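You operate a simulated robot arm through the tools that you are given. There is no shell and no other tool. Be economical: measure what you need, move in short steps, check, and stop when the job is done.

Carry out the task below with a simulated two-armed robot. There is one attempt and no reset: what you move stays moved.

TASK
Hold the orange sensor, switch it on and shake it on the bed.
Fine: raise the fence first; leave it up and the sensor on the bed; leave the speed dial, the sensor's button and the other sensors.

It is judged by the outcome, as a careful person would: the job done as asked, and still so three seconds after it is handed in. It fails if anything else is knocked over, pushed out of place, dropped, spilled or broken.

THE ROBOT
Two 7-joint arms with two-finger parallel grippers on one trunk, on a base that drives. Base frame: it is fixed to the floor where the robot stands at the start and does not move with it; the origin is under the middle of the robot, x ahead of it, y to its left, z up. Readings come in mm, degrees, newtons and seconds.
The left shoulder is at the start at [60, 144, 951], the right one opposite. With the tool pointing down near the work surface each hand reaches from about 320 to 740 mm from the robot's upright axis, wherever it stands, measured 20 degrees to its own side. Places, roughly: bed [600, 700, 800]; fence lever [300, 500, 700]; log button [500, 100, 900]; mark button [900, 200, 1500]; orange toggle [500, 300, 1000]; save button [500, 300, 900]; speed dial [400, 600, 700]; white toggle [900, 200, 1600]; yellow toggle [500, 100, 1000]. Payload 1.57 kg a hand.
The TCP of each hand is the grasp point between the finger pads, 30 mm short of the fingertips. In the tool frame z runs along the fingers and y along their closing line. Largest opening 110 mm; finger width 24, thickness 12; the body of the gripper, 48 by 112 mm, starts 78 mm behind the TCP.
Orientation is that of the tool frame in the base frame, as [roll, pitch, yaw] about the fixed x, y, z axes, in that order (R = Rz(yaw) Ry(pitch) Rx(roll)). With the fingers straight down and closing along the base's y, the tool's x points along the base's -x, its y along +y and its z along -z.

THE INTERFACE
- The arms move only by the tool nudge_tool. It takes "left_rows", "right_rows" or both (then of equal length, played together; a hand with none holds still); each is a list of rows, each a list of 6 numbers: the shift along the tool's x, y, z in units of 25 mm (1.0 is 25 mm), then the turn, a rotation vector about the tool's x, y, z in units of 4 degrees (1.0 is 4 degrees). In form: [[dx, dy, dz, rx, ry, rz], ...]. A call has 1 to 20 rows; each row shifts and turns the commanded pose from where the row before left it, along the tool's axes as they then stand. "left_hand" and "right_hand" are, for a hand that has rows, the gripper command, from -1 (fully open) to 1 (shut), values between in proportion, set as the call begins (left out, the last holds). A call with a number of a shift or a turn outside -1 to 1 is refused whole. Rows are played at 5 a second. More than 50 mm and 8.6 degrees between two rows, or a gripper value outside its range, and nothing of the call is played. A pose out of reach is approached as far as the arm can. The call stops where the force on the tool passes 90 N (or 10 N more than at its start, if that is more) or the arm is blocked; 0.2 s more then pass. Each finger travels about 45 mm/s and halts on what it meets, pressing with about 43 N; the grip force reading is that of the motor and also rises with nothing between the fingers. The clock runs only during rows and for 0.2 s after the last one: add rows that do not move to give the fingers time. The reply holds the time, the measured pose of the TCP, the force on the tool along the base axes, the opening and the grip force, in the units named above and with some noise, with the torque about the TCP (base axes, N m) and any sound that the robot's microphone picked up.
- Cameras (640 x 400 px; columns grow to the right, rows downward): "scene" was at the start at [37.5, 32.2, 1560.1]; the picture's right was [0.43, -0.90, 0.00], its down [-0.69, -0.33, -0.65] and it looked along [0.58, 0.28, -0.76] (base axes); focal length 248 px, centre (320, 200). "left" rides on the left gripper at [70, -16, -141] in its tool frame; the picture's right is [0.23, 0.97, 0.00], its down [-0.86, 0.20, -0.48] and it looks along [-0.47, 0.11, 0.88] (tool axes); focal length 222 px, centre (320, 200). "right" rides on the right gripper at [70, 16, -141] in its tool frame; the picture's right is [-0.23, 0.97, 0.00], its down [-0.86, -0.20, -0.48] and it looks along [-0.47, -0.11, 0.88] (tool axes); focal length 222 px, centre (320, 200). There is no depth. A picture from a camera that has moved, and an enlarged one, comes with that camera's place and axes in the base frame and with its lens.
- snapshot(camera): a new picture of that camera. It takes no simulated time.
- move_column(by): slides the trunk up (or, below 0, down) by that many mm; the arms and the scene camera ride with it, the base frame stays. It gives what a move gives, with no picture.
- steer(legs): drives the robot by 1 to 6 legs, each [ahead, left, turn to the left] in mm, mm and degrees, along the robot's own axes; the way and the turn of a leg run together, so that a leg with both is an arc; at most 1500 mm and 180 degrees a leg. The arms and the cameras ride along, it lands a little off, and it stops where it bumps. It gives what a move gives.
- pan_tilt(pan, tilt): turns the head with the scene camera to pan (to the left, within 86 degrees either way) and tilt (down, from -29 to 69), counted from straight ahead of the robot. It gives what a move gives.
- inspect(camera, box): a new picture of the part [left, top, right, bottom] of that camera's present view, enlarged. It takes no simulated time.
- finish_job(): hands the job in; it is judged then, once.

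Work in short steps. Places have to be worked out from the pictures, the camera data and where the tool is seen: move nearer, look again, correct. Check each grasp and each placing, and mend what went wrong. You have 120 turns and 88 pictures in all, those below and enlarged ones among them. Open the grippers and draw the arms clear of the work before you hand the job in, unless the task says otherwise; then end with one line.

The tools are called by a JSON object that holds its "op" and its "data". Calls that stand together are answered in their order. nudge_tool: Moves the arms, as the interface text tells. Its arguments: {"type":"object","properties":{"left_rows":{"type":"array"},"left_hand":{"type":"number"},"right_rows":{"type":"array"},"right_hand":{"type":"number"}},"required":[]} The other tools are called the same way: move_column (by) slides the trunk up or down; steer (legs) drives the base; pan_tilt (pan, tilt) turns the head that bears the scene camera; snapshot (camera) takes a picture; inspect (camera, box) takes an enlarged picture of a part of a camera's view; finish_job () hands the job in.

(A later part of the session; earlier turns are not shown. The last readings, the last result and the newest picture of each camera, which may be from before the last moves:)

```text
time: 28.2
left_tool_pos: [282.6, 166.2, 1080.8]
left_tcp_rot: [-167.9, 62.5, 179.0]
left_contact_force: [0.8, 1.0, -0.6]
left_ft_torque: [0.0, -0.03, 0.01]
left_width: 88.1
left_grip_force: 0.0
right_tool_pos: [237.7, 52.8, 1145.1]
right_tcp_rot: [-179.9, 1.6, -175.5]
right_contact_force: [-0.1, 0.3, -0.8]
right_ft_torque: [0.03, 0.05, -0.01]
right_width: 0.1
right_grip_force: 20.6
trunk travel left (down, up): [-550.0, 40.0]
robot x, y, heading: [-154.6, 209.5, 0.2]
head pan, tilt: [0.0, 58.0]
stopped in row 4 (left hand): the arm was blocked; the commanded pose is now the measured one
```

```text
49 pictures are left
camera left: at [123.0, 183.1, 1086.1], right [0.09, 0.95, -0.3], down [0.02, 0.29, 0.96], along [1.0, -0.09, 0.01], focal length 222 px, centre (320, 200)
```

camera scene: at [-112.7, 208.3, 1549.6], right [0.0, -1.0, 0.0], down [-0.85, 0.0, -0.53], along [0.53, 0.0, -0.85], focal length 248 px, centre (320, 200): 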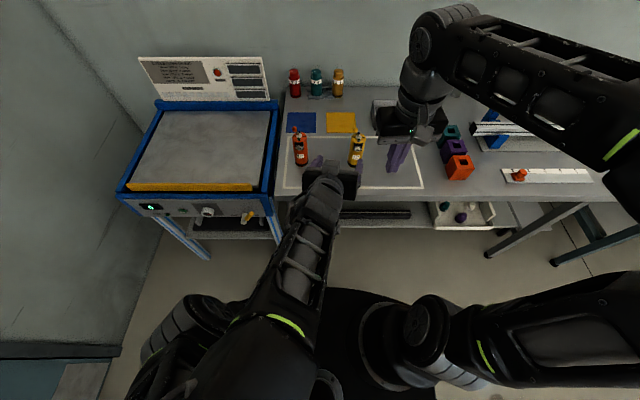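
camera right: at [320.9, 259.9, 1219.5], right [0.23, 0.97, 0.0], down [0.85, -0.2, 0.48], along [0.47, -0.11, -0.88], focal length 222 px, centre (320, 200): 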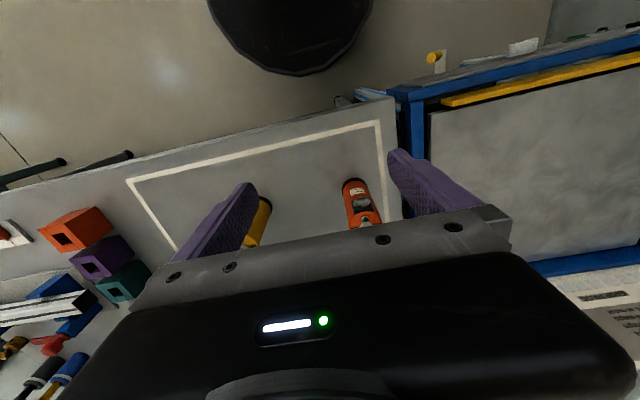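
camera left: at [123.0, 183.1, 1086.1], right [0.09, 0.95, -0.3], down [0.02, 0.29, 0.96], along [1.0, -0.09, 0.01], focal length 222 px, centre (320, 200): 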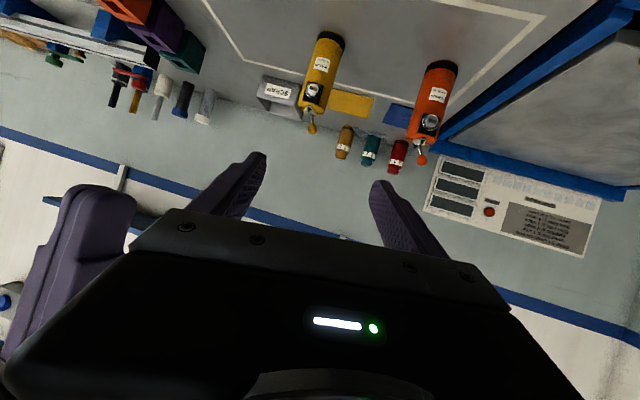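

The right hand's fingers are close beside the left gripper. I move the right hand forward and right, and shift the left hand to +y.

{"op": "nudge_tool", "data": {"right_rows": [[-1, -0.5, 0.4, 0, 0, 0], [-1, -0.5, 0.4, 0, 0, 0], [-1, -1, 0.4, 0, 0, 0], [-1, -1, 0.4, 0, 0, 0], [0, -1, 0.4, 0, 0, 0], [0, -1, 0.4, 0, 0, 0]]}}

{"op": "nudge_tool", "data": {"left_rows": [[0, 1, 0, 0, 0, 0], [0, 1, 0, 0, 0, 0], [0, 1, 0, 0, 0, 0], [-0.4, 1, 0.8, 0, 0, 0], [-0.4, 0, 0.8, 0, 0, 0], [-0.4, 0, 0.8, 0, 0, 0]]}}

```text
time: 29.6
left_tool_pos: [282.1, 164.6, 1082.5]
left_tcp_rot: [-167.8, 62.5, 179.0]
left_contact_force: [1.2, 0.0, 0.1]
left_ft_torque: [-0.04, 0.0, 0.01]
left_width: 87.8
left_grip_force: 0.0
right_tool_pos: [350.4, -64.6, 1086.9]
right_tcp_rot: [-179.9, 1.6, -175.5]
right_contact_force: [0.1, -0.1, -0.6]
right_ft_torque: [0.03, 0.01, -0.01]
right_width: 0.1
right_grip_force: 21.6
trunk travel left (down, up): [-550.0, 40.0]
robot x, y, heading: [-150.1, 212.5, 0.2]
head pan, tilt: [0.0, 58.0]
```

```text
time: 31.0
left_tool_pos: [388.1, 233.4, 1081.6]
left_tcp_rot: [-168.3, 62.5, 178.8]
left_contact_force: [0.0, -0.5, -0.8]
left_ft_torque: [-0.01, 0.01, -0.01]
left_width: 88.1
left_grip_force: 0.0
left hand out of reach, approached as far as the arm can: row 1, 2, 3
right_tool_pos: [351.7, -64.6, 1088.7]
right_tcp_rot: [180.0, 1.5, -175.5]
right_contact_force: [0.1, -1.3, 0.4]
right_ft_torque: [0.03, 0.03, 0.02]
right_width: 0.0
right_grip_force: 21.3
trunk travel left (down, up): [-550.0, 40.0]
robot x, y, heading: [-147.2, 208.9, -0.0]
head pan, tilt: [0.0, 58.0]
```

Better. I finish the orientation and descend toward the pre-grasp point.

{"op": "nudge_tool", "data": {"left_rows": [[0, 0.48, 0, -0.73, -0.15, 0], [0, 0.48, 0, -0.73, -0.15, 0], [0, 0.48, 0, -0.73, -0.15, 0], [0, 0.48, 0, -0.73, -0.15, 0], [0.8, 0, 0.55, 0, 0, 0], [0.8, 0, 0.55, 0, 0, 0], [0.8, 0, 0.55, 0, 0, 0], [0.8, 0, 0.55, 0, 0, 0], [0.8, 0, 0.55, 0, 0, 0]]}}

{"op": "snapshot", "data": {"camera": "left"}}

```text
time: 33.0
left_tool_pos: [416.0, 280.4, 959.2]
left_tcp_rot: [-179.2, 65.0, 179.3]
left_contact_force: [-0.3, 0.5, 0.9]
left_ft_torque: [-0.01, 0.0, 0.01]
left_width: 88.0
left_grip_force: 0.0
right_tool_pos: [351.1, -64.4, 1087.9]
right_tcp_rot: [180.0, 1.6, -175.6]
right_contact_force: [-0.9, -0.3, -0.1]
right_ft_torque: [-0.02, -0.03, 0.03]
right_width: 0.1
right_grip_force: 21.7
trunk travel left (down, up): [-550.0, 40.0]
robot x, y, heading: [-150.4, 208.0, -0.0]
head pan, tilt: [0.0, 58.0]
```

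```text
48 pictures are left
camera left: at [256.2, 269.4, 955.6], right [-0.07, 0.97, -0.21], down [-0.07, 0.21, 0.98], along [0.99, 0.09, 0.05], focal length 222 px, centre (320, 200)
```

left: 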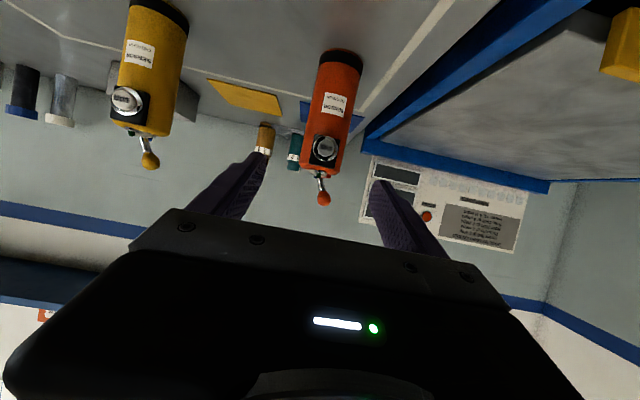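

The sensor sits at y≈283, aligned. I drop to the approach line and advance halfway.

{"op": "nudge_tool", "data": {"left_rows": [[1, 0.05, 0.53, 0, 0, 0], [1, 0.05, 0.53, 0, 0, 0], [0, 0, 1, 0, 0, 0], [0, 0, 1, 0, 0, 0], [0, 0, 0.6, 0, 0, 0]]}}

{"op": "snapshot", "data": {"camera": "left"}}

{"op": "inspect", "data": {"camera": "scene", "box": [240, 90, 380, 210]}}

```text
time: 34.2
left_tool_pos: [478.7, 279.1, 873.2]
left_tcp_rot: [-179.4, 65.0, 179.4]
left_contact_force: [-0.4, 0.0, 0.2]
left_ft_torque: [-0.01, -0.01, 0.01]
left_width: 88.1
left_grip_force: 0.0
right_tool_pos: [350.4, -63.1, 1088.0]
right_tcp_rot: [-179.9, 1.5, -175.6]
right_contact_force: [0.5, -0.3, 0.4]
right_ft_torque: [0.0, 0.0, 0.02]
right_width: 0.0
right_grip_force: 21.4
trunk travel left (down, up): [-550.0, 40.0]
robot x, y, heading: [-151.0, 210.6, 0.2]
head pan, tilt: [0.0, 58.0]
```

```text
47 pictures are left
camera left: at [319.4, 268.5, 872.0], right [-0.08, 0.97, -0.21], down [-0.07, 0.21, 0.98], along [0.99, 0.09, 0.05], focal length 222 px, centre (320, 200)
```

left: 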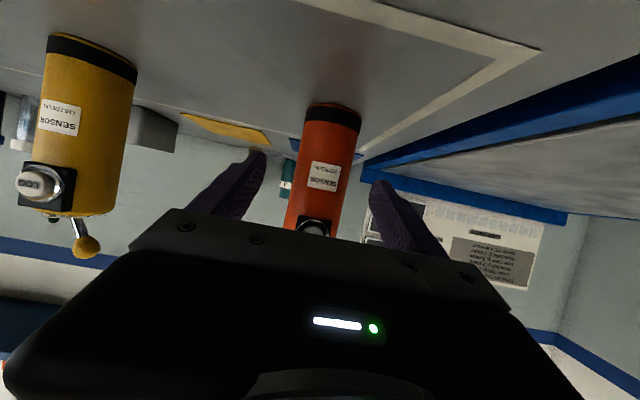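

```text
3.33 times, centred on (310, 150) of scene
camera zoom: at [-112.6, 208.2, 1549.6], right [0.0, -1.0, 0.0], down [-0.85, 0.0, -0.53], along [0.53, 0.0, -0.85], focal length 827 px, centre (353, 367)
```

zoom: 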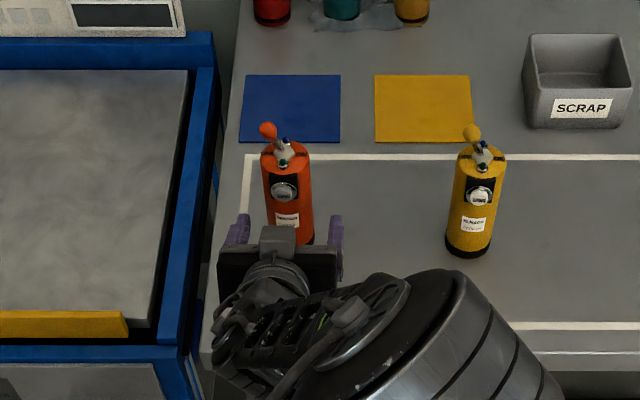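

Well centred. I advance the last 54 mm and close softly by full grip, waiting for the fingers.

{"op": "nudge_tool", "data": {"left_rows": [[0, 0.1, 0.75, 0, 0, 0], [0, 0, 0.75, 0, 0, 0], [0, 0, 0.7, 0, 0, 0]]}}

{"op": "nudge_tool", "data": {"left_rows": [[0, 0, 0, 0, 0, 0], [0, 0, 0, 0, 0, 0], [0, 0, 0, 0, 0, 0], [0, 0, 0, 0, 0, 0], [0, 0, 0, 0, 0, 0]], "left_hand": 1}}

{"op": "inspect", "data": {"camera": "scene", "box": [270, 100, 350, 180]}}

```text
time: 35.0
left_tool_pos: [528.0, 281.3, 851.2]
left_tcp_rot: [-179.3, 65.1, 179.3]
left_contact_force: [0.1, -0.6, -1.1]
left_ft_torque: [-0.03, 0.01, 0.02]
left_width: 87.9
left_grip_force: 0.0
right_tool_pos: [351.4, -64.6, 1088.5]
right_tcp_rot: [-179.8, 1.6, -175.6]
right_contact_force: [-0.2, -0.4, -1.2]
right_ft_torque: [0.03, 0.01, 0.03]
right_width: 0.0
right_grip_force: 21.4
trunk travel left (down, up): [-550.0, 40.0]
robot x, y, heading: [-146.1, 207.7, 0.1]
head pan, tilt: [0.0, 58.0]
```

```text
time: 36.2
left_tool_pos: [526.3, 281.0, 852.3]
left_tcp_rot: [-179.4, 65.0, 179.3]
left_contact_force: [-1.2, 0.6, -0.4]
left_ft_torque: [0.06, 0.0, 0.01]
left_width: 50.6
left_grip_force: 39.4
right_tool_pos: [350.4, -63.6, 1086.8]
right_tcp_rot: [-179.8, 1.6, -175.6]
right_contact_force: [0.6, -0.3, 0.2]
right_ft_torque: [-0.03, -0.04, 0.04]
right_width: 0.0
right_grip_force: 21.3
trunk travel left (down, up): [-550.0, 40.0]
robot x, y, heading: [-147.4, 213.2, 0.3]
head pan, tilt: [0.0, 58.0]
```

```text
5.00 times, centred on (310, 140) of scene
camera zoom: at [-112.9, 208.3, 1549.6], right [0.0, -1.0, 0.0], down [-0.85, 0.0, -0.53], along [0.53, 0.0, -0.85], focal length 1241 px, centre (370, 500)
```

zoom: 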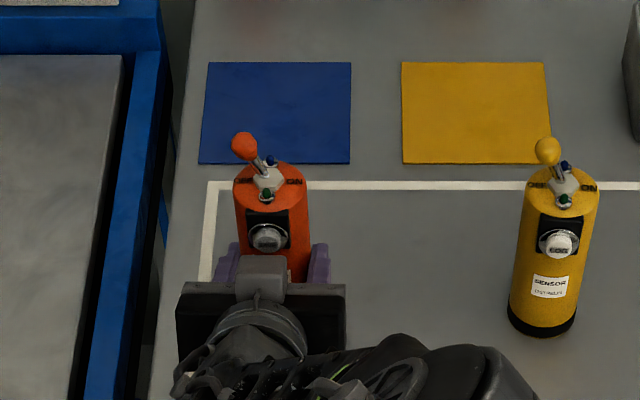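

Grip is firm at 50.6 mm. The toggle ball is at ≈[527,292,970] with its pivot at ≈[527,279,940]. I bring the closed right hand forward, then left, at height, to the +y side of the ball.

{"op": "nudge_tool", "data": {"right_rows": [[-1, 0, 0, 0, 0, 0.37], [-1, 0, 0, 0, 0, 0.37], [-1, 0, 0, 0, 0, 0.36], [-1, 0, 0, 0, 0, 0], [-1, 0, 0, 0, 0, 0], [-1, 1, 0, 0, 0, 0], [-1, 1, 0, 0, 0, 0], [0, 1, 0, 0, 0, 0], [0, 1, 0, 0, 0, 0], [0, 1, 0, 0, 0, 0], [0, 1, 0, 0, 0, 0], [0, 1, 0, 0, 0, 0], [0, 1, 0, 0, 0, 0], [0, 1, 0, 0, 0, 0]]}}

{"op": "snapshot", "data": {"camera": "scene"}}

```text
time: 39.2
left_tool_pos: [528.2, 281.4, 854.3]
left_tcp_rot: [-179.4, 65.0, 179.3]
left_contact_force: [-0.3, 0.0, 0.2]
left_ft_torque: [0.09, -0.04, -0.01]
left_width: 50.3
left_grip_force: 42.3
right_tool_pos: [450.5, 82.7, 1089.5]
right_tcp_rot: [179.9, 1.9, -179.9]
right_contact_force: [-0.3, 0.6, 0.9]
right_ft_torque: [0.01, 0.0, 0.0]
right_width: 0.1
right_grip_force: 21.3
right hand out of reach, approached as far as the arm can: row 4, 5, 6, 7, 13, 14
trunk travel left (down, up): [-550.0, 40.0]
robot x, y, heading: [-147.5, 210.5, 0.0]
head pan, tilt: [0.0, 58.0]
```

```text
44 pictures are left
camera scene: at [-112.8, 208.4, 1549.6], right [0.0, -1.0, 0.0], down [-0.85, 0.0, -0.53], along [0.53, 0.0, -0.85], focal length 248 px, centre (320, 200)
```

scene: 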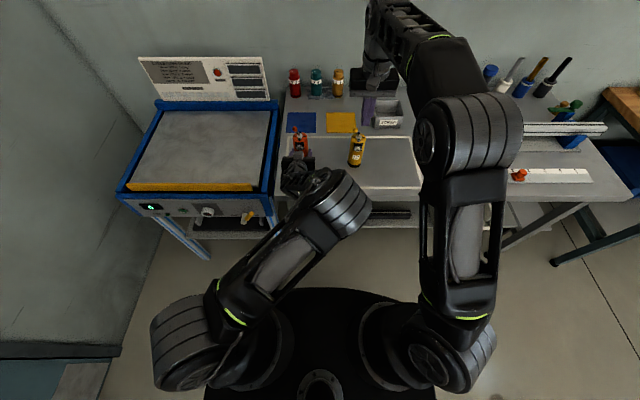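

Pointing straight down, the right wrist is out of reach there, so I tilt the right tool forward 45°.

{"op": "nudge_tool", "data": {"right_rows": [[0, 0, 0, 0, -1, 0], [0, 0, 0, 0, -1, 0], [0, 0, 0, 0, -1, 0], [0, 0, 0, 0, -1, 0], [0, 0, 0, 0, -1, 0], [0, 0, 0, 0, -1, 0], [0, 0, 0, 0, -1, 0], [0, 0, 0, 0, -1, 0], [0, 0, 0, 0, -1, 0], [0, 0, 0, 0, -1, 0], [0, 0, 0, 0, -0.75, 0]]}}

```text
time: 41.6
left_tool_pos: [527.3, 280.6, 853.2]
left_tcp_rot: [-179.4, 65.0, 179.4]
left_contact_force: [-0.6, 0.4, -0.4]
left_ft_torque: [0.0, -0.01, 0.04]
left_width: 50.8
left_grip_force: 42.7
right_tool_pos: [448.8, 82.4, 1089.6]
right_tcp_rot: [-180.0, 44.6, 179.9]
right_contact_force: [-0.1, 0.1, -0.3]
right_ft_torque: [0.02, -0.01, 0.02]
right_width: 0.0
right_grip_force: 21.4
trunk travel left (down, up): [-550.0, 40.0]
robot x, y, heading: [-152.1, 213.5, 0.3]
head pan, tilt: [0.0, 58.0]
```

I move it over to [513,330,1050], beyond the toggle on its +y side.

{"op": "nudge_tool", "data": {"right_rows": [[-0.07, 0.99, 0.29, 0, 0, 0], [-0.07, 0.99, 0.29, 0, 0, 0], [-0.07, 0.99, 0.29, 0, 0, 0], [-0.07, 0.99, 0.29, 0, 0, 0], [-0.07, 0.99, 0.29, 0, 0, 0], [-0.07, 0.99, 0.29, 0, 0, 0], [-0.07, 0.99, 0.29, 0, 0, 0], [-0.07, 0.99, 0.29, 0, 0, 0], [-0.07, 0.99, 0.29, 0, 0, 0], [-0.07, 0.99, 0.29, 0, 0, 0]]}}

{"op": "snapshot", "data": {"camera": "scene"}}

{"op": "snapshot", "data": {"camera": "right"}}

```text
time: 43.8
left_tool_pos: [528.3, 281.1, 853.1]
left_tcp_rot: [-179.3, 65.0, 179.3]
left_contact_force: [0.1, -0.1, 1.0]
left_ft_torque: [0.04, -0.05, 0.02]
left_width: 50.7
left_grip_force: 43.3
right_tool_pos: [512.3, 331.3, 1050.2]
right_tcp_rot: [180.0, 44.6, -180.0]
right_contact_force: [-0.5, -0.1, 0.2]
right_ft_torque: [-0.01, -0.01, 0.01]
right_width: 0.0
right_grip_force: 21.5
trunk travel left (down, up): [-550.0, 40.0]
robot x, y, heading: [-152.8, 207.3, 0.3]
head pan, tilt: [0.0, 58.0]
```

```text
43 pictures are left
camera scene: at [-112.6, 208.7, 1549.6], right [0.0, -1.0, 0.0], down [-0.85, 0.0, -0.53], along [0.53, 0.0, -0.85], focal length 248 px, centre (320, 200)
```

scene: 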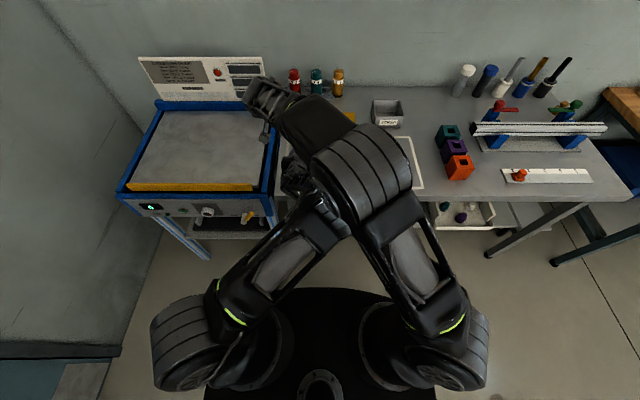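

```text
42 pictures are left
camera right: at [363.9, 348.0, 1102.4], right [0.16, 0.97, 0.16], down [0.27, -0.2, 0.94], along [0.95, -0.11, -0.3], focal length 222 px, centre (320, 200)
```

right: 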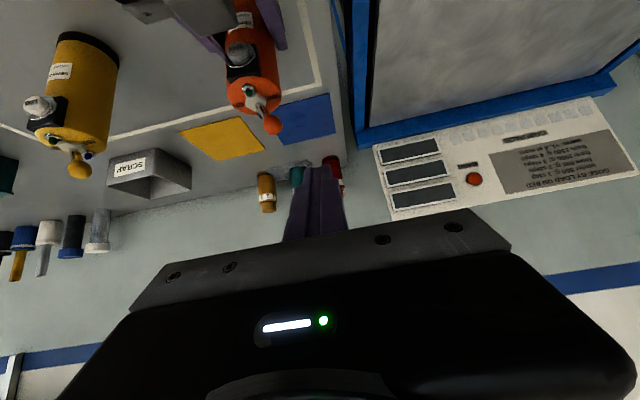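

The ball reads y≈295, z≈971. I descend to bring the fingertip beside the ball.

{"op": "nudge_tool", "data": {"right_rows": [[0.59, 0, 0.6, 0, 0, 0], [0.59, 0, 0.6, 0, 0, 0], [0.59, 0, 0.6, 0, 0, 0]]}}

{"op": "snapshot", "data": {"camera": "right"}}

```text
time: 44.6
left_tool_pos: [527.5, 281.4, 852.2]
left_tcp_rot: [179.7, 65.3, 178.2]
left_contact_force: [7.7, -6.1, 30.3]
left_ft_torque: [-0.74, -0.12, 0.03]
left_width: 50.8
left_grip_force: 42.8
right_tool_pos: [515.1, 328.0, 1004.4]
right_tcp_rot: [178.1, 45.6, 178.4]
right_contact_force: [-0.3, 0.0, -0.5]
right_ft_torque: [-0.02, -0.02, 0.02]
right_width: 0.0
right_grip_force: 21.6
trunk travel left (down, up): [-550.0, 40.0]
robot x, y, heading: [-148.9, 208.9, 0.1]
head pan, tilt: [0.0, 58.0]
```

```text
41 pictures are left
camera right: at [365.2, 344.9, 1054.6], right [0.17, 0.97, 0.18], down [0.26, -0.22, 0.94], along [0.95, -0.11, -0.28], focal length 222 px, centre (320, 200)
```

right: 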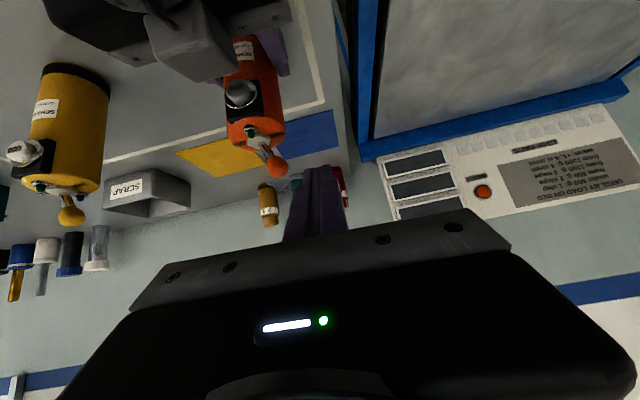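

The left hand feels 30 N: the right forearm is leaning on the left elbow. I back up at once and make the right tool steeper, which lifts that arm.

{"op": "nudge_tool", "data": {"right_rows": [[-0.6, 0, -0.6, 0, 0, 0], [-0.6, 0, -0.6, 0, 0, 0], [-0.4, 0, -0.4, 0, 0, 0]]}}

{"op": "nudge_tool", "data": {"right_rows": [[0, 0, 0, 0, 1, 0], [0, 0, 0, 0, 1, 0], [0, 0, 0, 0, 1, 0], [0, 0, 0, 0, 1, 0], [0, 0, 0, 0, 1, 0]]}}

{"op": "snapshot", "data": {"camera": "scene"}}

```text
time: 45.4
left_tool_pos: [526.4, 281.0, 852.7]
left_tcp_rot: [-179.4, 64.9, 179.4]
left_contact_force: [1.2, 0.5, -0.4]
left_ft_torque: [0.01, 0.01, 0.01]
left_width: 50.7
left_grip_force: 43.0
right_tool_pos: [512.3, 329.9, 1041.9]
right_tcp_rot: [-179.8, 44.5, -179.8]
right_contact_force: [0.3, -0.6, 0.0]
right_ft_torque: [0.01, 0.02, -0.03]
right_width: 0.0
right_grip_force: 21.4
trunk travel left (down, up): [-550.0, 40.0]
robot x, y, heading: [-150.2, 211.1, 0.0]
head pan, tilt: [0.0, 58.0]
```

```text
time: 46.8
left_tool_pos: [526.1, 328.1, 827.0]
left_tcp_rot: [178.4, 63.3, -178.9]
left_contact_force: [3.7, -1.2, 14.5]
left_ft_torque: [-0.3, 0.04, -0.01]
left_width: 50.9
left_grip_force: 42.5
right_tool_pos: [497.1, 362.7, 1081.1]
right_tcp_rot: [177.7, 27.0, -178.1]
right_contact_force: [0.0, 0.4, -1.3]
right_ft_torque: [-0.04, 0.0, 0.0]
right_width: 0.0
right_grip_force: 21.1
trunk travel left (down, up): [-550.0, 40.0]
robot x, y, heading: [-149.5, 211.0, 0.2]
head pan, tilt: [0.0, 58.0]
stopped in row 5 (right hand): the arm was blocked; the commanded pose is now the measured one
```

```text
40 pictures are left
camera scene: at [-114.3, 208.4, 1549.2], right [0.0, -1.0, 0.0], down [-0.85, 0.0, -0.53], along [0.53, 0.0, -0.85], focal length 248 px, centre (320, 200)
```

scene: 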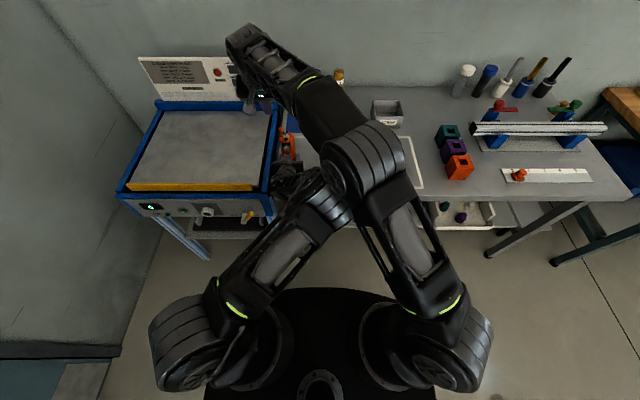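

The right elbow pushed the left arm sideways. I reverse the right arm's last motion straight away.

{"op": "nudge_tool", "data": {"right_rows": [[0.1, -0.4, 0.4, 0, -1, 0], [0, -0.4, 0.4, 0, -1, 0], [0, -0.5, 0.4, 0, -1, 0], [0, -1, 0, 0, -1, 0], [0, -1, 0, 0, 0, 0], [0, -1, 0, 0, 0, 0], [0, -1, 0, 0, 0, 0], [0, -1, 0, 0, 0, 0], [0, -1, 0, 0, 0, 0], [0, -1, 0, 0, 0, 0], [0, -1, 0, 0, 0, 0]]}}

{"op": "snapshot", "data": {"camera": "scene"}}

{"op": "snapshot", "data": {"camera": "right"}}

```text
time: 49.2
left_tool_pos: [524.3, 327.6, 827.5]
left_tcp_rot: [178.1, 63.1, -179.3]
left_contact_force: [5.5, -1.4, 23.5]
left_ft_torque: [-0.6, -0.16, 0.19]
left_width: 50.8
left_grip_force: 42.7
right_tool_pos: [520.5, 130.7, 1045.7]
right_tcp_rot: [177.2, 42.9, -178.9]
right_contact_force: [-0.3, 0.6, 0.4]
right_ft_torque: [-0.02, 0.01, 0.0]
right_width: 0.1
right_grip_force: 21.7
trunk travel left (down, up): [-550.0, 40.0]
robot x, y, heading: [-146.9, 207.4, -0.0]
head pan, tilt: [0.0, 58.0]
```

```text
39 pictures are left
camera scene: at [-114.7, 207.4, 1549.7], right [0.0, -1.0, 0.0], down [-0.85, 0.0, -0.53], along [0.53, 0.0, -0.85], focal length 248 px, centre (320, 200)
```

scene: 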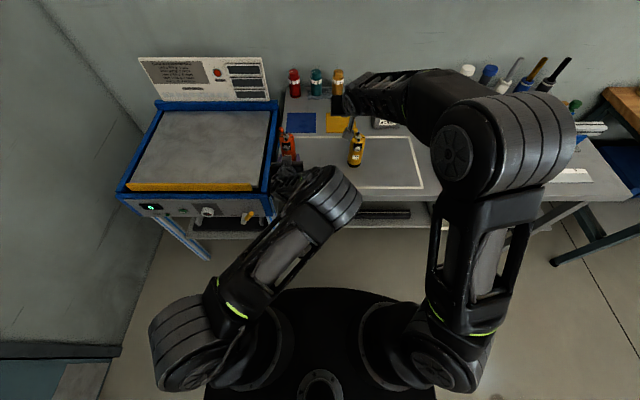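

```text
38 pictures are left
camera right: at [373.5, 138.5, 1103.0], right [0.12, 0.98, 0.19], down [0.31, -0.22, 0.93], along [0.94, -0.05, -0.33], focal length 222 px, centre (320, 200)
```

right: 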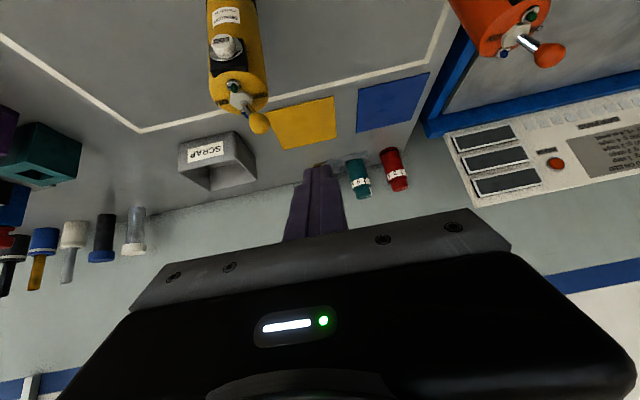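

The left hand kept its shifted pose and presses down lightly, with the sensor tilted in the grip. I lift it 60 mm and check.

{"op": "nudge_tool", "data": {"left_rows": [[-0.7, 0, -0.36, 0, 0, 0], [-0.7, 0, -0.36, 0, 0, 0], [-0.7, 0, -0.36, 0, 0, 0]]}}

{"op": "inspect", "data": {"camera": "scene", "box": [230, 80, 370, 200]}}

{"op": "snapshot", "data": {"camera": "right"}}

{"op": "snapshot", "data": {"camera": "left"}}

```text
time: 50.0
left_tool_pos: [524.6, 329.3, 881.7]
left_tcp_rot: [177.9, 62.9, -179.2]
left_contact_force: [-0.5, -0.4, -1.5]
left_ft_torque: [0.01, 0.03, -0.02]
left_width: 51.1
left_grip_force: 42.7
right_tool_pos: [522.5, 131.6, 1046.1]
right_tcp_rot: [177.3, 42.7, -178.9]
right_contact_force: [-0.2, 0.6, 0.6]
right_ft_torque: [0.02, -0.04, -0.01]
right_width: 0.0
right_grip_force: 21.2
trunk travel left (down, up): [-550.0, 40.0]
robot x, y, heading: [-148.9, 210.0, 0.2]
head pan, tilt: [0.0, 58.0]
```

```text
3.33 times, centred on (300, 140) of scene
camera zoom: at [-113.1, 208.3, 1549.5], right [0.0, -1.0, 0.0], down [-0.85, 0.0, -0.53], along [0.53, 0.0, -0.85], focal length 827 px, centre (387, 400)
```

zoom: 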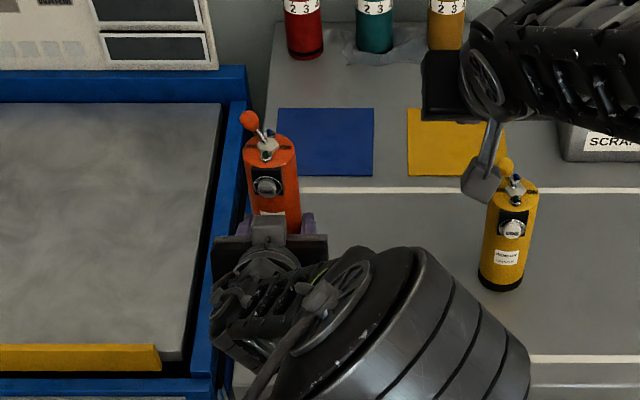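

```text
36 pictures are left
camera right: at [374.6, 139.4, 1102.3], right [0.12, 0.98, 0.19], down [0.31, -0.22, 0.92], along [0.94, -0.05, -0.33], focal length 222 px, centre (320, 200)
```

right: 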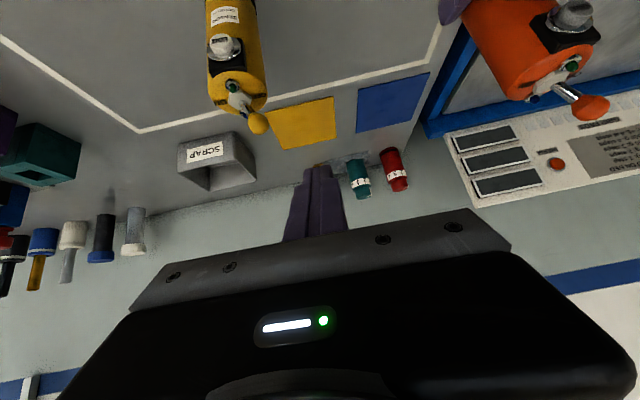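

```text
35 pictures are left
camera left: at [365.4, 306.2, 885.0], right [-0.15, 0.97, -0.19], down [-0.04, 0.18, 0.98], along [0.99, 0.15, 0.01], focal length 222 px, centre (320, 200)
```

left: 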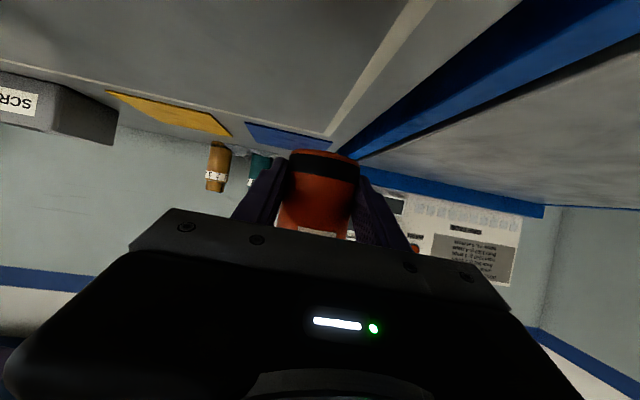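

The sensor is well held and upright, still OFF. The elbows clash if the right hand reaches across, so I'll instead roll the held sensor to point its toggle toward the right hand. First I raise it and take it a little left.

{"op": "nudge_tool", "data": {"left_rows": [[-0.8, 0.3, -0.4, 0, 0, 0], [-0.8, 0.5, -0.4, 0, 0, 0], [-0.8, 0.6, -0.4, 0, 0, 0], [-0.8, 0.6, -0.4, 0, 0, 0], [-0.8, 0.6, -0.4, 0, 0, 0], [-0.8, 0.6, -0.4, 0, 0, 0]]}}

{"op": "nudge_tool", "data": {"left_rows": [[0, 0, 0, 0, 0, 1], [0, 0, 0, 0, 0, 1], [0, 0, 0, 0, 0, 1], [0, 0, 0, 0, 0, 1], [0, 0, 0, 0, 0, 1], [0, 0, 0, 0, 0, 1], [0, 0, 0, 0, 0, 1], [0, 0, 0, 0, 0, 1]]}}

{"op": "snapshot", "data": {"camera": "scene"}}

```text
time: 51.4
left_tool_pos: [522.0, 404.8, 1016.8]
left_tcp_rot: [178.2, 62.8, -179.3]
left_contact_force: [0.2, -0.7, -1.9]
left_ft_torque: [0.02, -0.02, 0.01]
left_width: 50.6
left_grip_force: 43.1
right_tool_pos: [521.8, 133.4, 1046.8]
right_tcp_rot: [177.2, 42.8, -178.8]
right_contact_force: [0.0, 0.9, 0.7]
right_ft_torque: [0.0, 0.0, 0.0]
right_width: 0.3
right_grip_force: 21.3
trunk travel left (down, up): [-550.0, 40.0]
robot x, y, heading: [-147.6, 208.9, 0.1]
head pan, tilt: [0.0, 58.0]
```

```text
time: 53.2
left_tool_pos: [523.0, 405.1, 1017.6]
left_tcp_rot: [133.1, 48.2, 127.8]
left_contact_force: [0.1, 0.2, -2.0]
left_ft_torque: [0.02, -0.02, -0.02]
left_width: 50.8
left_grip_force: 42.9
right_tool_pos: [522.5, 131.9, 1044.5]
right_tcp_rot: [177.2, 42.8, -178.9]
right_contact_force: [0.5, 0.1, -0.3]
right_ft_torque: [0.02, 0.01, -0.01]
right_width: 0.0
right_grip_force: 21.6
trunk travel left (down, up): [-550.0, 40.0]
robot x, y, heading: [-146.4, 210.3, 0.1]
head pan, tilt: [0.0, 58.0]
```

```text
34 pictures are left
camera scene: at [-112.6, 208.2, 1549.6], right [0.0, -1.0, 0.0], down [-0.85, 0.0, -0.53], along [0.53, 0.0, -0.85], focal length 248 px, centre (320, 200)
```

scene: 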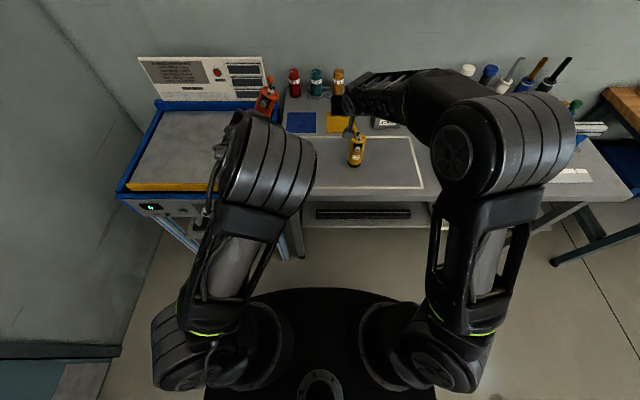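

The roll works and the left elbow has swung outward. I continue the roll to about 72°.

{"op": "nudge_tool", "data": {"left_rows": [[0, 0, 0, 0, 0, 1], [0, 0, 0, 0, 0, 1], [0, 0, 0, 0, 0, 1], [0, 0, 0, 0, 0, 1], [0, 0, 0, 0, 0, 1], [0, 0, 0, 0, 0, 1], [0, 0, 0, 0, 0, 1], [0, 0, 0, 0, 0, 1], [0, 0, 0, 0, 0, 1], [0, 0, 0, 0, 0, 1]]}}

{"op": "inspect", "data": {"camera": "scene", "box": [200, 50, 380, 170]}}

{"op": "snapshot", "data": {"camera": "right"}}

```text
time: 55.4
left_tool_pos: [522.3, 404.3, 1018.2]
left_tcp_rot: [118.1, 15.0, 100.9]
left_contact_force: [-1.0, -0.6, 0.1]
left_ft_torque: [0.01, 0.05, 0.02]
left_width: 51.0
left_grip_force: 43.1
right_tool_pos: [522.3, 132.1, 1045.0]
right_tcp_rot: [177.2, 42.8, -178.9]
right_contact_force: [0.1, 0.7, 0.8]
right_ft_torque: [-0.03, 0.0, 0.01]
right_width: 0.0
right_grip_force: 21.1
trunk travel left (down, up): [-550.0, 40.0]
robot x, y, heading: [-146.0, 207.3, 0.4]
head pan, tilt: [0.0, 58.0]
```

```text
3.33 times, centred on (290, 110) of scene
camera zoom: at [-112.6, 208.2, 1549.6], right [0.0, -1.0, 0.0], down [-0.85, 0.0, -0.53], along [0.53, 0.0, -0.85], focal length 827 px, centre (420, 500)
```

zoom: 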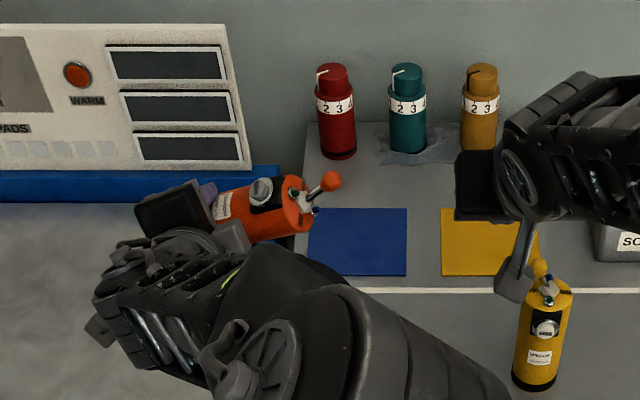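

```text
32 pictures are left
camera right: at [375.0, 139.3, 1102.2], right [0.12, 0.98, 0.19], down [0.31, -0.22, 0.92], along [0.94, -0.05, -0.33], focal length 222 px, centre (320, 200)
```

right: 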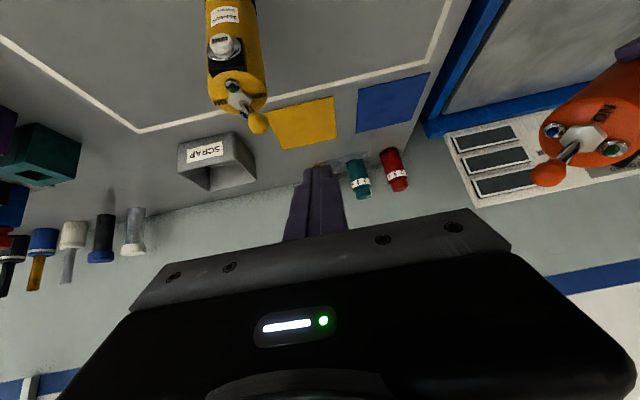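

Very good: ball at ≈[531,289,1066], pivot ≈[535,321,1040]; ON is now downward (~28 mm). I raise the right hand and level its fingers to use them as a bar pressing down on the ball from above.

{"op": "nudge_tool", "data": {"right_rows": [[-0.55, 0, -0.58, 0, 0, 0], [-0.55, 0, -0.58, 0, 0, 0], [-0.55, 0, -0.58, 0, 0, 0], [-0.4, 0, -0.4, 0, -1, 0], [0, 0, 0, 0, -1, 0], [0, 0, 0, 0, -1, 0], [0, 0, 0, 0, -1, 0], [0, 0, 0, 0, -1, 0], [0, 0, 0, 0, -1, 0], [0, 0, 0, 0, -1, 0], [0, 0, 0, 0, -1, 0]]}}

{"op": "snapshot", "data": {"camera": "scene"}}

```text
time: 58.0
left_tool_pos: [522.0, 403.2, 1015.1]
left_tcp_rot: [118.3, 14.2, 100.5]
left_contact_force: [-0.7, -0.1, -0.1]
left_ft_torque: [0.09, 0.02, 0.05]
left_width: 50.8
left_grip_force: 42.9
right_tool_pos: [531.3, 96.5, 1156.5]
right_tcp_rot: [145.2, 75.2, 146.9]
right_contact_force: [0.5, -0.1, -1.2]
right_ft_torque: [0.02, -0.02, 0.02]
right_width: 0.1
right_grip_force: 21.6
trunk travel left (down, up): [-550.0, 40.0]
robot x, y, heading: [-151.1, 210.4, 0.0]
head pan, tilt: [0.0, 58.0]
stopped in row 11 (right hand): the arm was blocked; the commanded pose is now the measured one
```

```text
31 pictures are left
camera scene: at [-112.4, 208.0, 1549.6], right [0.0, -1.0, 0.0], down [-0.85, 0.0, -0.53], along [0.53, 0.0, -0.85], focal length 248 px, centre (320, 200)
```

scene: 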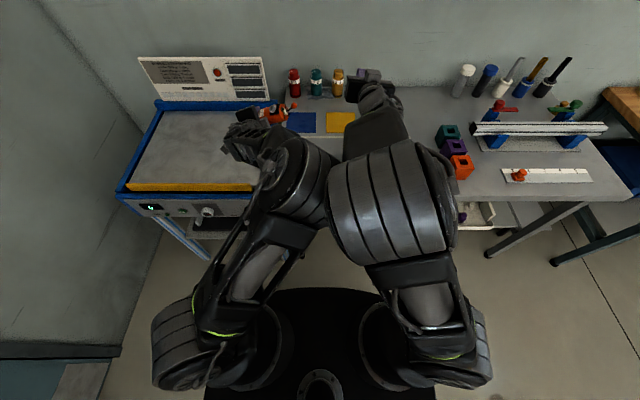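

The elbows touch again. I undo part of the right tilt, then stretch the left arm forward and slightly left to separate the elbows.

{"op": "nudge_tool", "data": {"right_rows": [[0, -0.4, 0, 0, 1, 0], [0, -0.4, 0, 0, 1, 0], [0, -0.4, 0, 0, 1, 0], [0, -0.4, 0, 0, 1, 0]]}}

{"op": "nudge_tool", "data": {"left_rows": [[0.12, 0.47, 0.82, 0, 0, 0], [0.12, 0.47, 0.82, 0, 0, 0], [0.12, 0.47, 0.82, 0, 0, 0], [0.12, 0.47, 0.82, 0, 0, 0]]}}

{"op": "snapshot", "data": {"camera": "scene"}}

```text
time: 59.0
left_tool_pos: [522.7, 403.0, 1015.6]
left_tcp_rot: [118.3, 14.3, 100.6]
left_contact_force: [-0.1, 0.2, 1.1]
left_ft_torque: [0.03, 0.06, 0.02]
left_width: 51.0
left_grip_force: 43.6
right_tool_pos: [531.9, 58.1, 1150.1]
right_tcp_rot: [163.1, 60.4, 166.0]
right_contact_force: [0.5, 1.0, 0.2]
right_ft_torque: [0.01, 0.01, 0.01]
right_width: 0.1
right_grip_force: 21.8
trunk travel left (down, up): [-550.0, 40.0]
robot x, y, heading: [-153.7, 208.2, 0.2]
head pan, tilt: [0.0, 58.0]
```

```text
time: 60.0
left_tool_pos: [601.3, 429.5, 1016.0]
left_tcp_rot: [118.3, 14.4, 100.6]
left_contact_force: [0.5, 0.1, 0.0]
left_ft_torque: [0.06, 0.03, 0.0]
left_width: 50.6
left_grip_force: 43.3
left hand out of reach, approached as far as the arm can: row 4
right_tool_pos: [530.8, 57.9, 1148.9]
right_tcp_rot: [162.9, 60.5, 165.9]
right_contact_force: [0.0, 0.3, 0.1]
right_ft_torque: [0.02, -0.03, -0.02]
right_width: 0.3
right_grip_force: 20.8
trunk travel left (down, up): [-550.0, 40.0]
robot x, y, heading: [-148.6, 205.8, 0.0]
head pan, tilt: [0.0, 58.0]
```

```text
30 pictures are left
camera scene: at [-113.2, 208.2, 1549.6], right [0.0, -1.0, 0.0], down [-0.85, 0.0, -0.53], along [0.53, 0.0, -0.85], focal length 248 px, centre (320, 200)
```

scene: 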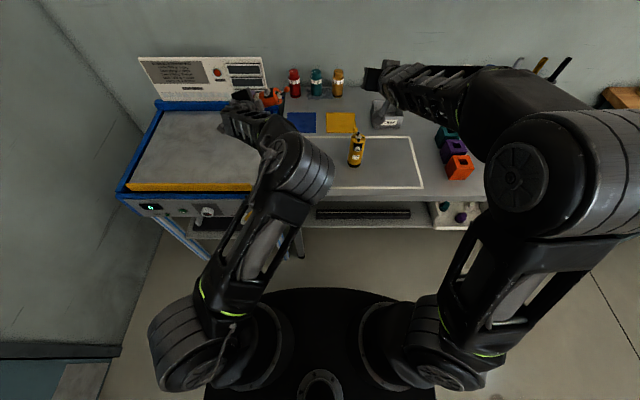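

The elbows are well apart now. The ball should be at ≈[610,316,1066]. I move the right hand to hover just above it.

{"op": "nudge_tool", "data": {"right_rows": [[0.04, 0.99, 0.385, 0, 0, 0], [0.04, 0.99, 0.385, 0, 0, 0], [0.04, 0.99, 0.385, 0, 0, 0], [0.04, 0.99, 0.385, 0, 0, 0], [0.04, 0.99, 0.385, 0, 0, 0], [0.04, 0.99, 0.385, 0, 0, 0], [0.04, 0.99, 0.385, 0, 0, 0], [0.04, 0.99, 0.385, 0, 0, 0], [0.04, 0.99, 0.385, 0, 0, 0]]}}

{"op": "snapshot", "data": {"camera": "right"}}

{"op": "snapshot", "data": {"camera": "scene"}}

```text
time: 62.2
left_tool_pos: [597.1, 452.5, 1004.4]
left_tcp_rot: [119.3, 13.9, 102.7]
left_contact_force: [-0.1, 0.4, 0.1]
left_ft_torque: [0.05, 0.0, -0.01]
left_width: 50.5
left_grip_force: 42.7
right_tool_pos: [606.7, 265.1, 1160.5]
right_tcp_rot: [158.2, 61.3, 160.0]
right_contact_force: [-0.1, 0.2, 0.3]
right_ft_torque: [0.01, 0.01, 0.01]
right_width: 0.1
right_grip_force: 21.3
trunk travel left (down, up): [-550.0, 40.0]
robot x, y, heading: [-146.9, 208.4, -0.1]
head pan, tilt: [0.0, 58.0]
stopped in row 9 (right hand): the arm was blocked; the commanded pose is now the measured one
```

```text
29 pictures are left
camera right: at [448.9, 283.5, 1164.9], right [0.11, 0.92, 0.37], down [-0.04, -0.37, 0.93], along [0.99, -0.12, 0.0], focal length 222 px, centre (320, 200)
```

right: 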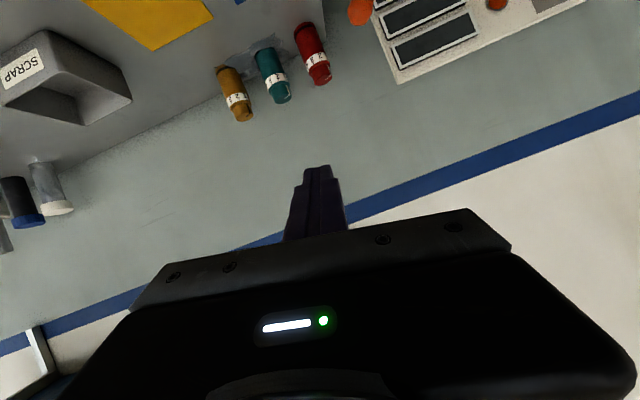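

```text
28 pictures are left
camera scene: at [-112.8, 207.8, 1549.6], right [0.0, -1.0, 0.0], down [-0.85, 0.0, -0.53], along [0.53, 0.0, -0.85], focal length 248 px, centre (320, 200)
```

scene: 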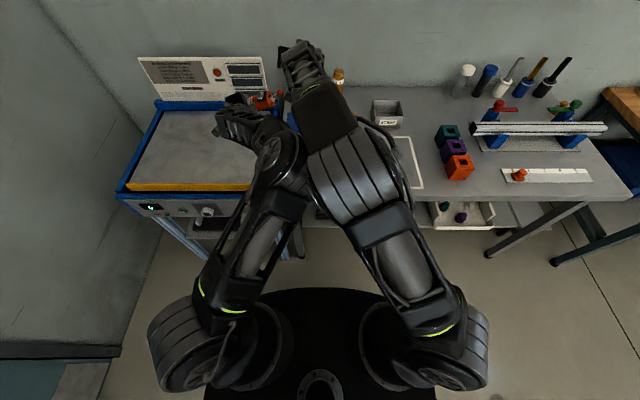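

Reaching across brings the right elbow inward again. I retreat the right hand, then I'll yaw it so its fingers point left (+y): the right wrist can then stay on its own side.

{"op": "nudge_tool", "data": {"right_rows": [[0, -1, 0, 0, 0, 0], [0, -1, 0, 0, 0, 0], [0, -1, 0, 0, 0, 0], [0, -1, 0, 0, 0, 0], [0, -1, 0, 0, 0, 0], [0, -1, 0, 0, 0, 0], [0, -1, 0, 0, 0, 0], [0, -1, 0, 0, 0, 0]]}}

```text
time: 64.0
left_tool_pos: [598.6, 452.4, 1004.8]
left_tcp_rot: [119.3, 14.0, 102.7]
left_contact_force: [0.5, -0.2, -0.4]
left_ft_torque: [0.05, 0.03, 0.01]
left_width: 50.6
left_grip_force: 42.7
right_tool_pos: [604.2, 69.7, 1122.9]
right_tcp_rot: [158.5, 61.4, 160.3]
right_contact_force: [0.5, 0.2, 0.3]
right_ft_torque: [-0.02, 0.02, -0.01]
right_width: 0.0
right_grip_force: 21.8
trunk travel left (down, up): [-550.0, 40.0]
robot x, y, heading: [-149.8, 211.9, -0.0]
head pan, tilt: [0.0, 58.0]
```

I pull the right hand back 90 mm and yaw it 60° to the left about the vertical.

{"op": "nudge_tool", "data": {"right_rows": [[0.45, 0, -0.89, 0, 0, 0], [0.45, 0, -0.89, 0, 0, 0], [0.45, 0, -0.89, 0, 0, 0], [0.2, 0, -0.4, -0.878, 0.176, -0.446], [0, 0, 0, -0.878, 0.176, -0.446], [0, 0, 0, -0.878, 0.176, -0.446], [0, 0, 0, -0.878, 0.176, -0.446], [0, 0, 0, -0.878, 0.176, -0.446], [0, 0, 0, -0.878, 0.176, -0.446], [0, 0, 0, -0.878, 0.176, -0.446], [0, 0, 0, -0.878, 0.176, -0.446], [0, 0, 0, -0.878, 0.176, -0.446], [0, 0, 0, -0.878, 0.176, -0.446], [0, 0, 0, -0.878, 0.176, -0.446], [0, 0, 0, -0.878, 0.176, -0.446], [0, 0, 0, -0.878, 0.176, -0.446], [0, 0, 0, -0.878, 0.176, -0.446], [0, 0, 0, -0.878, 0.176, -0.446]]}}

{"op": "snapshot", "data": {"camera": "scene"}}

```text
time: 67.8
left_tool_pos: [597.2, 453.8, 1003.7]
left_tcp_rot: [119.2, 14.1, 102.7]
left_contact_force: [0.2, -0.2, 0.6]
left_ft_torque: [0.04, 0.04, 0.02]
left_width: 50.4
left_grip_force: 42.6
right_tool_pos: [516.3, 89.7, 1095.6]
right_tcp_rot: [157.3, 60.4, -143.4]
right_contact_force: [0.4, -0.5, 0.3]
right_ft_torque: [0.04, -0.02, -0.01]
right_width: 0.0
right_grip_force: 21.3
right hand out of reach, approached as far as the arm can: row 7, 8, 9, 10
trunk travel left (down, up): [-550.0, 40.0]
robot x, y, heading: [-150.7, 207.4, -0.1]
head pan, tilt: [0.0, 58.0]
```

```text
27 pictures are left
camera scene: at [-112.3, 208.1, 1549.6], right [0.0, -1.0, 0.0], down [-0.85, 0.0, -0.53], along [0.53, 0.0, -0.85], focal length 248 px, centre (320, 200)
```

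scene: 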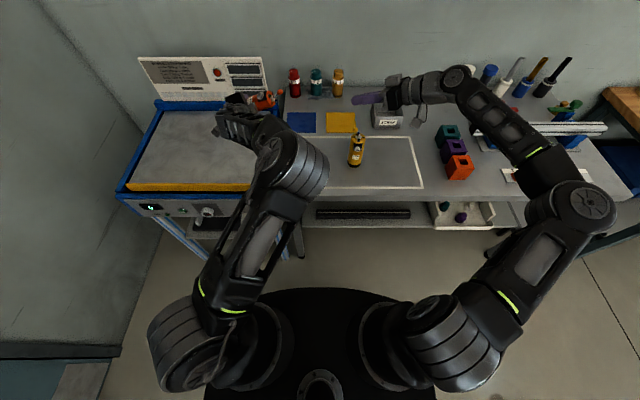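

Now the right elbow is well outside. I advance the right hand most of the way toward a point above the ball (≈[610,338,1052]) and look.

{"op": "nudge_tool", "data": {"right_rows": [[-0.51, 0.225, 0.885, 0, 0, 0], [-0.51, 0.225, 0.885, 0, 0, 0], [-0.51, 0.225, 0.885, 0, 0, 0], [-0.51, 0.225, 0.885, 0, 0, 0], [-0.51, 0.225, 0.885, 0, 0, 0], [-0.51, 0.225, 0.885, 0, 0, 0], [-0.51, 0.225, 0.885, 0, 0, 0]]}}

{"op": "snapshot", "data": {"camera": "right"}}

{"op": "inspect", "data": {"camera": "scene", "box": [210, 60, 370, 170]}}

```text
time: 69.4
left_tool_pos: [599.0, 454.3, 1004.6]
left_tcp_rot: [119.2, 14.1, 102.8]
left_contact_force: [0.5, 0.8, -0.1]
left_ft_torque: [0.04, 0.02, -0.01]
left_width: 50.6
left_grip_force: 42.9
right_tool_pos: [582.6, 259.7, 1107.7]
right_tcp_rot: [157.3, 60.3, -143.6]
right_contact_force: [-0.5, -0.1, 0.9]
right_ft_torque: [0.01, 0.01, 0.04]
right_width: 0.0
right_grip_force: 21.2
trunk travel left (down, up): [-550.0, 40.0]
robot x, y, heading: [-149.5, 206.0, 0.1]
head pan, tilt: [0.0, 58.0]
```

```text
26 pictures are left
camera right: at [483.4, 137.1, 1115.9], right [-0.71, 0.6, 0.38], down [0.3, -0.23, 0.92], along [0.64, 0.77, -0.02], focal length 222 px, centre (320, 200)
```

right: 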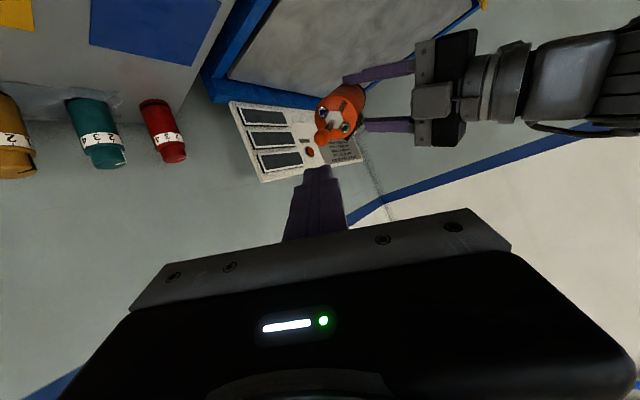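

```text
3.64 times, centred on (290, 115) of scene
camera zoom: at [-112.3, 208.9, 1549.6], right [0.0, -1.0, 0.0], down [-0.85, 0.0, -0.53], along [0.53, 0.0, -0.85], focal length 902 px, centre (429, 509)
```

zoom: 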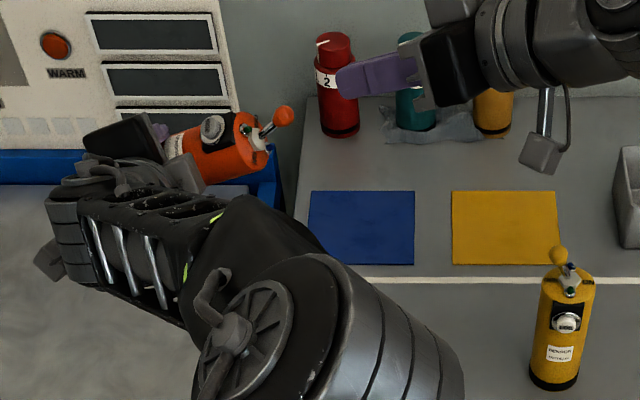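

Two views agree: ball at [614,340,1050]. I go to the hover just above it.

{"op": "nudge_tool", "data": {"right_rows": [[-0.43, 0.17, 0.98, 0, 0, 0], [-0.43, 0.17, 0.98, 0, 0, 0], [-0.43, 0.17, 0.98, 0, 0, 0]]}}

{"op": "inspect", "data": {"camera": "scene", "box": [230, 60, 330, 130]}}

{"op": "inspect", "data": {"camera": "right", "box": [240, 60, 440, 200]}}

```text
time: 70.2
left_tool_pos: [598.7, 453.5, 1003.1]
left_tcp_rot: [119.3, 14.0, 102.8]
left_contact_force: [0.5, 0.0, 0.7]
left_ft_torque: [0.07, 0.02, -0.03]
left_width: 50.7
left_grip_force: 42.6
right_tool_pos: [615.0, 333.6, 1104.7]
right_tcp_rot: [157.3, 60.3, -143.5]
right_contact_force: [-0.2, -0.3, 0.5]
right_ft_torque: [0.01, -0.02, 0.04]
right_width: 0.0
right_grip_force: 21.3
trunk travel left (down, up): [-550.0, 40.0]
robot x, y, heading: [-150.9, 210.6, 0.0]
head pan, tilt: [0.0, 58.0]
```

```text
5.71 times, centred on (280, 95) of scene
camera zoom: at [-112.2, 209.2, 1549.6], right [0.0, -1.0, 0.0], down [-0.85, 0.0, -0.53], along [0.53, 0.0, -0.85], focal length 1418 px, centre (549, 800)
```

zoom: 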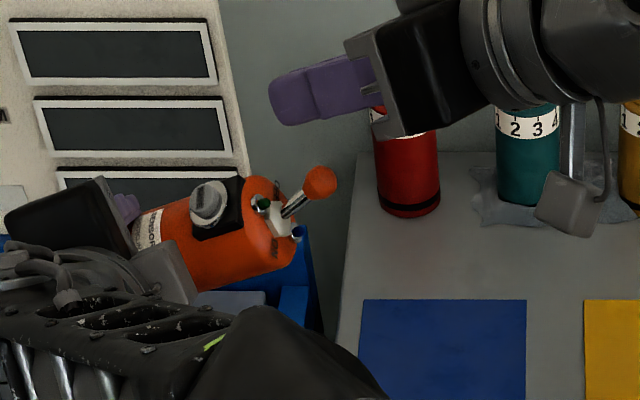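

```text
2.86 times, centred on (340, 130) of right
camera zoom: at [515.9, 211.2, 1112.5], right [-0.71, 0.59, 0.38], down [0.31, -0.23, 0.92], along [0.64, 0.77, -0.02], focal length 635 px, centre (263, 400)
```

zoom: 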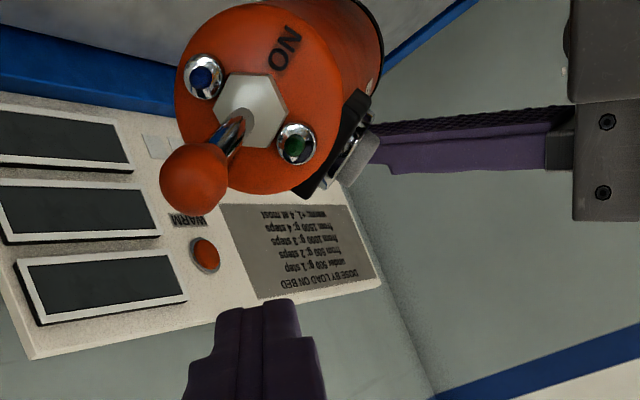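

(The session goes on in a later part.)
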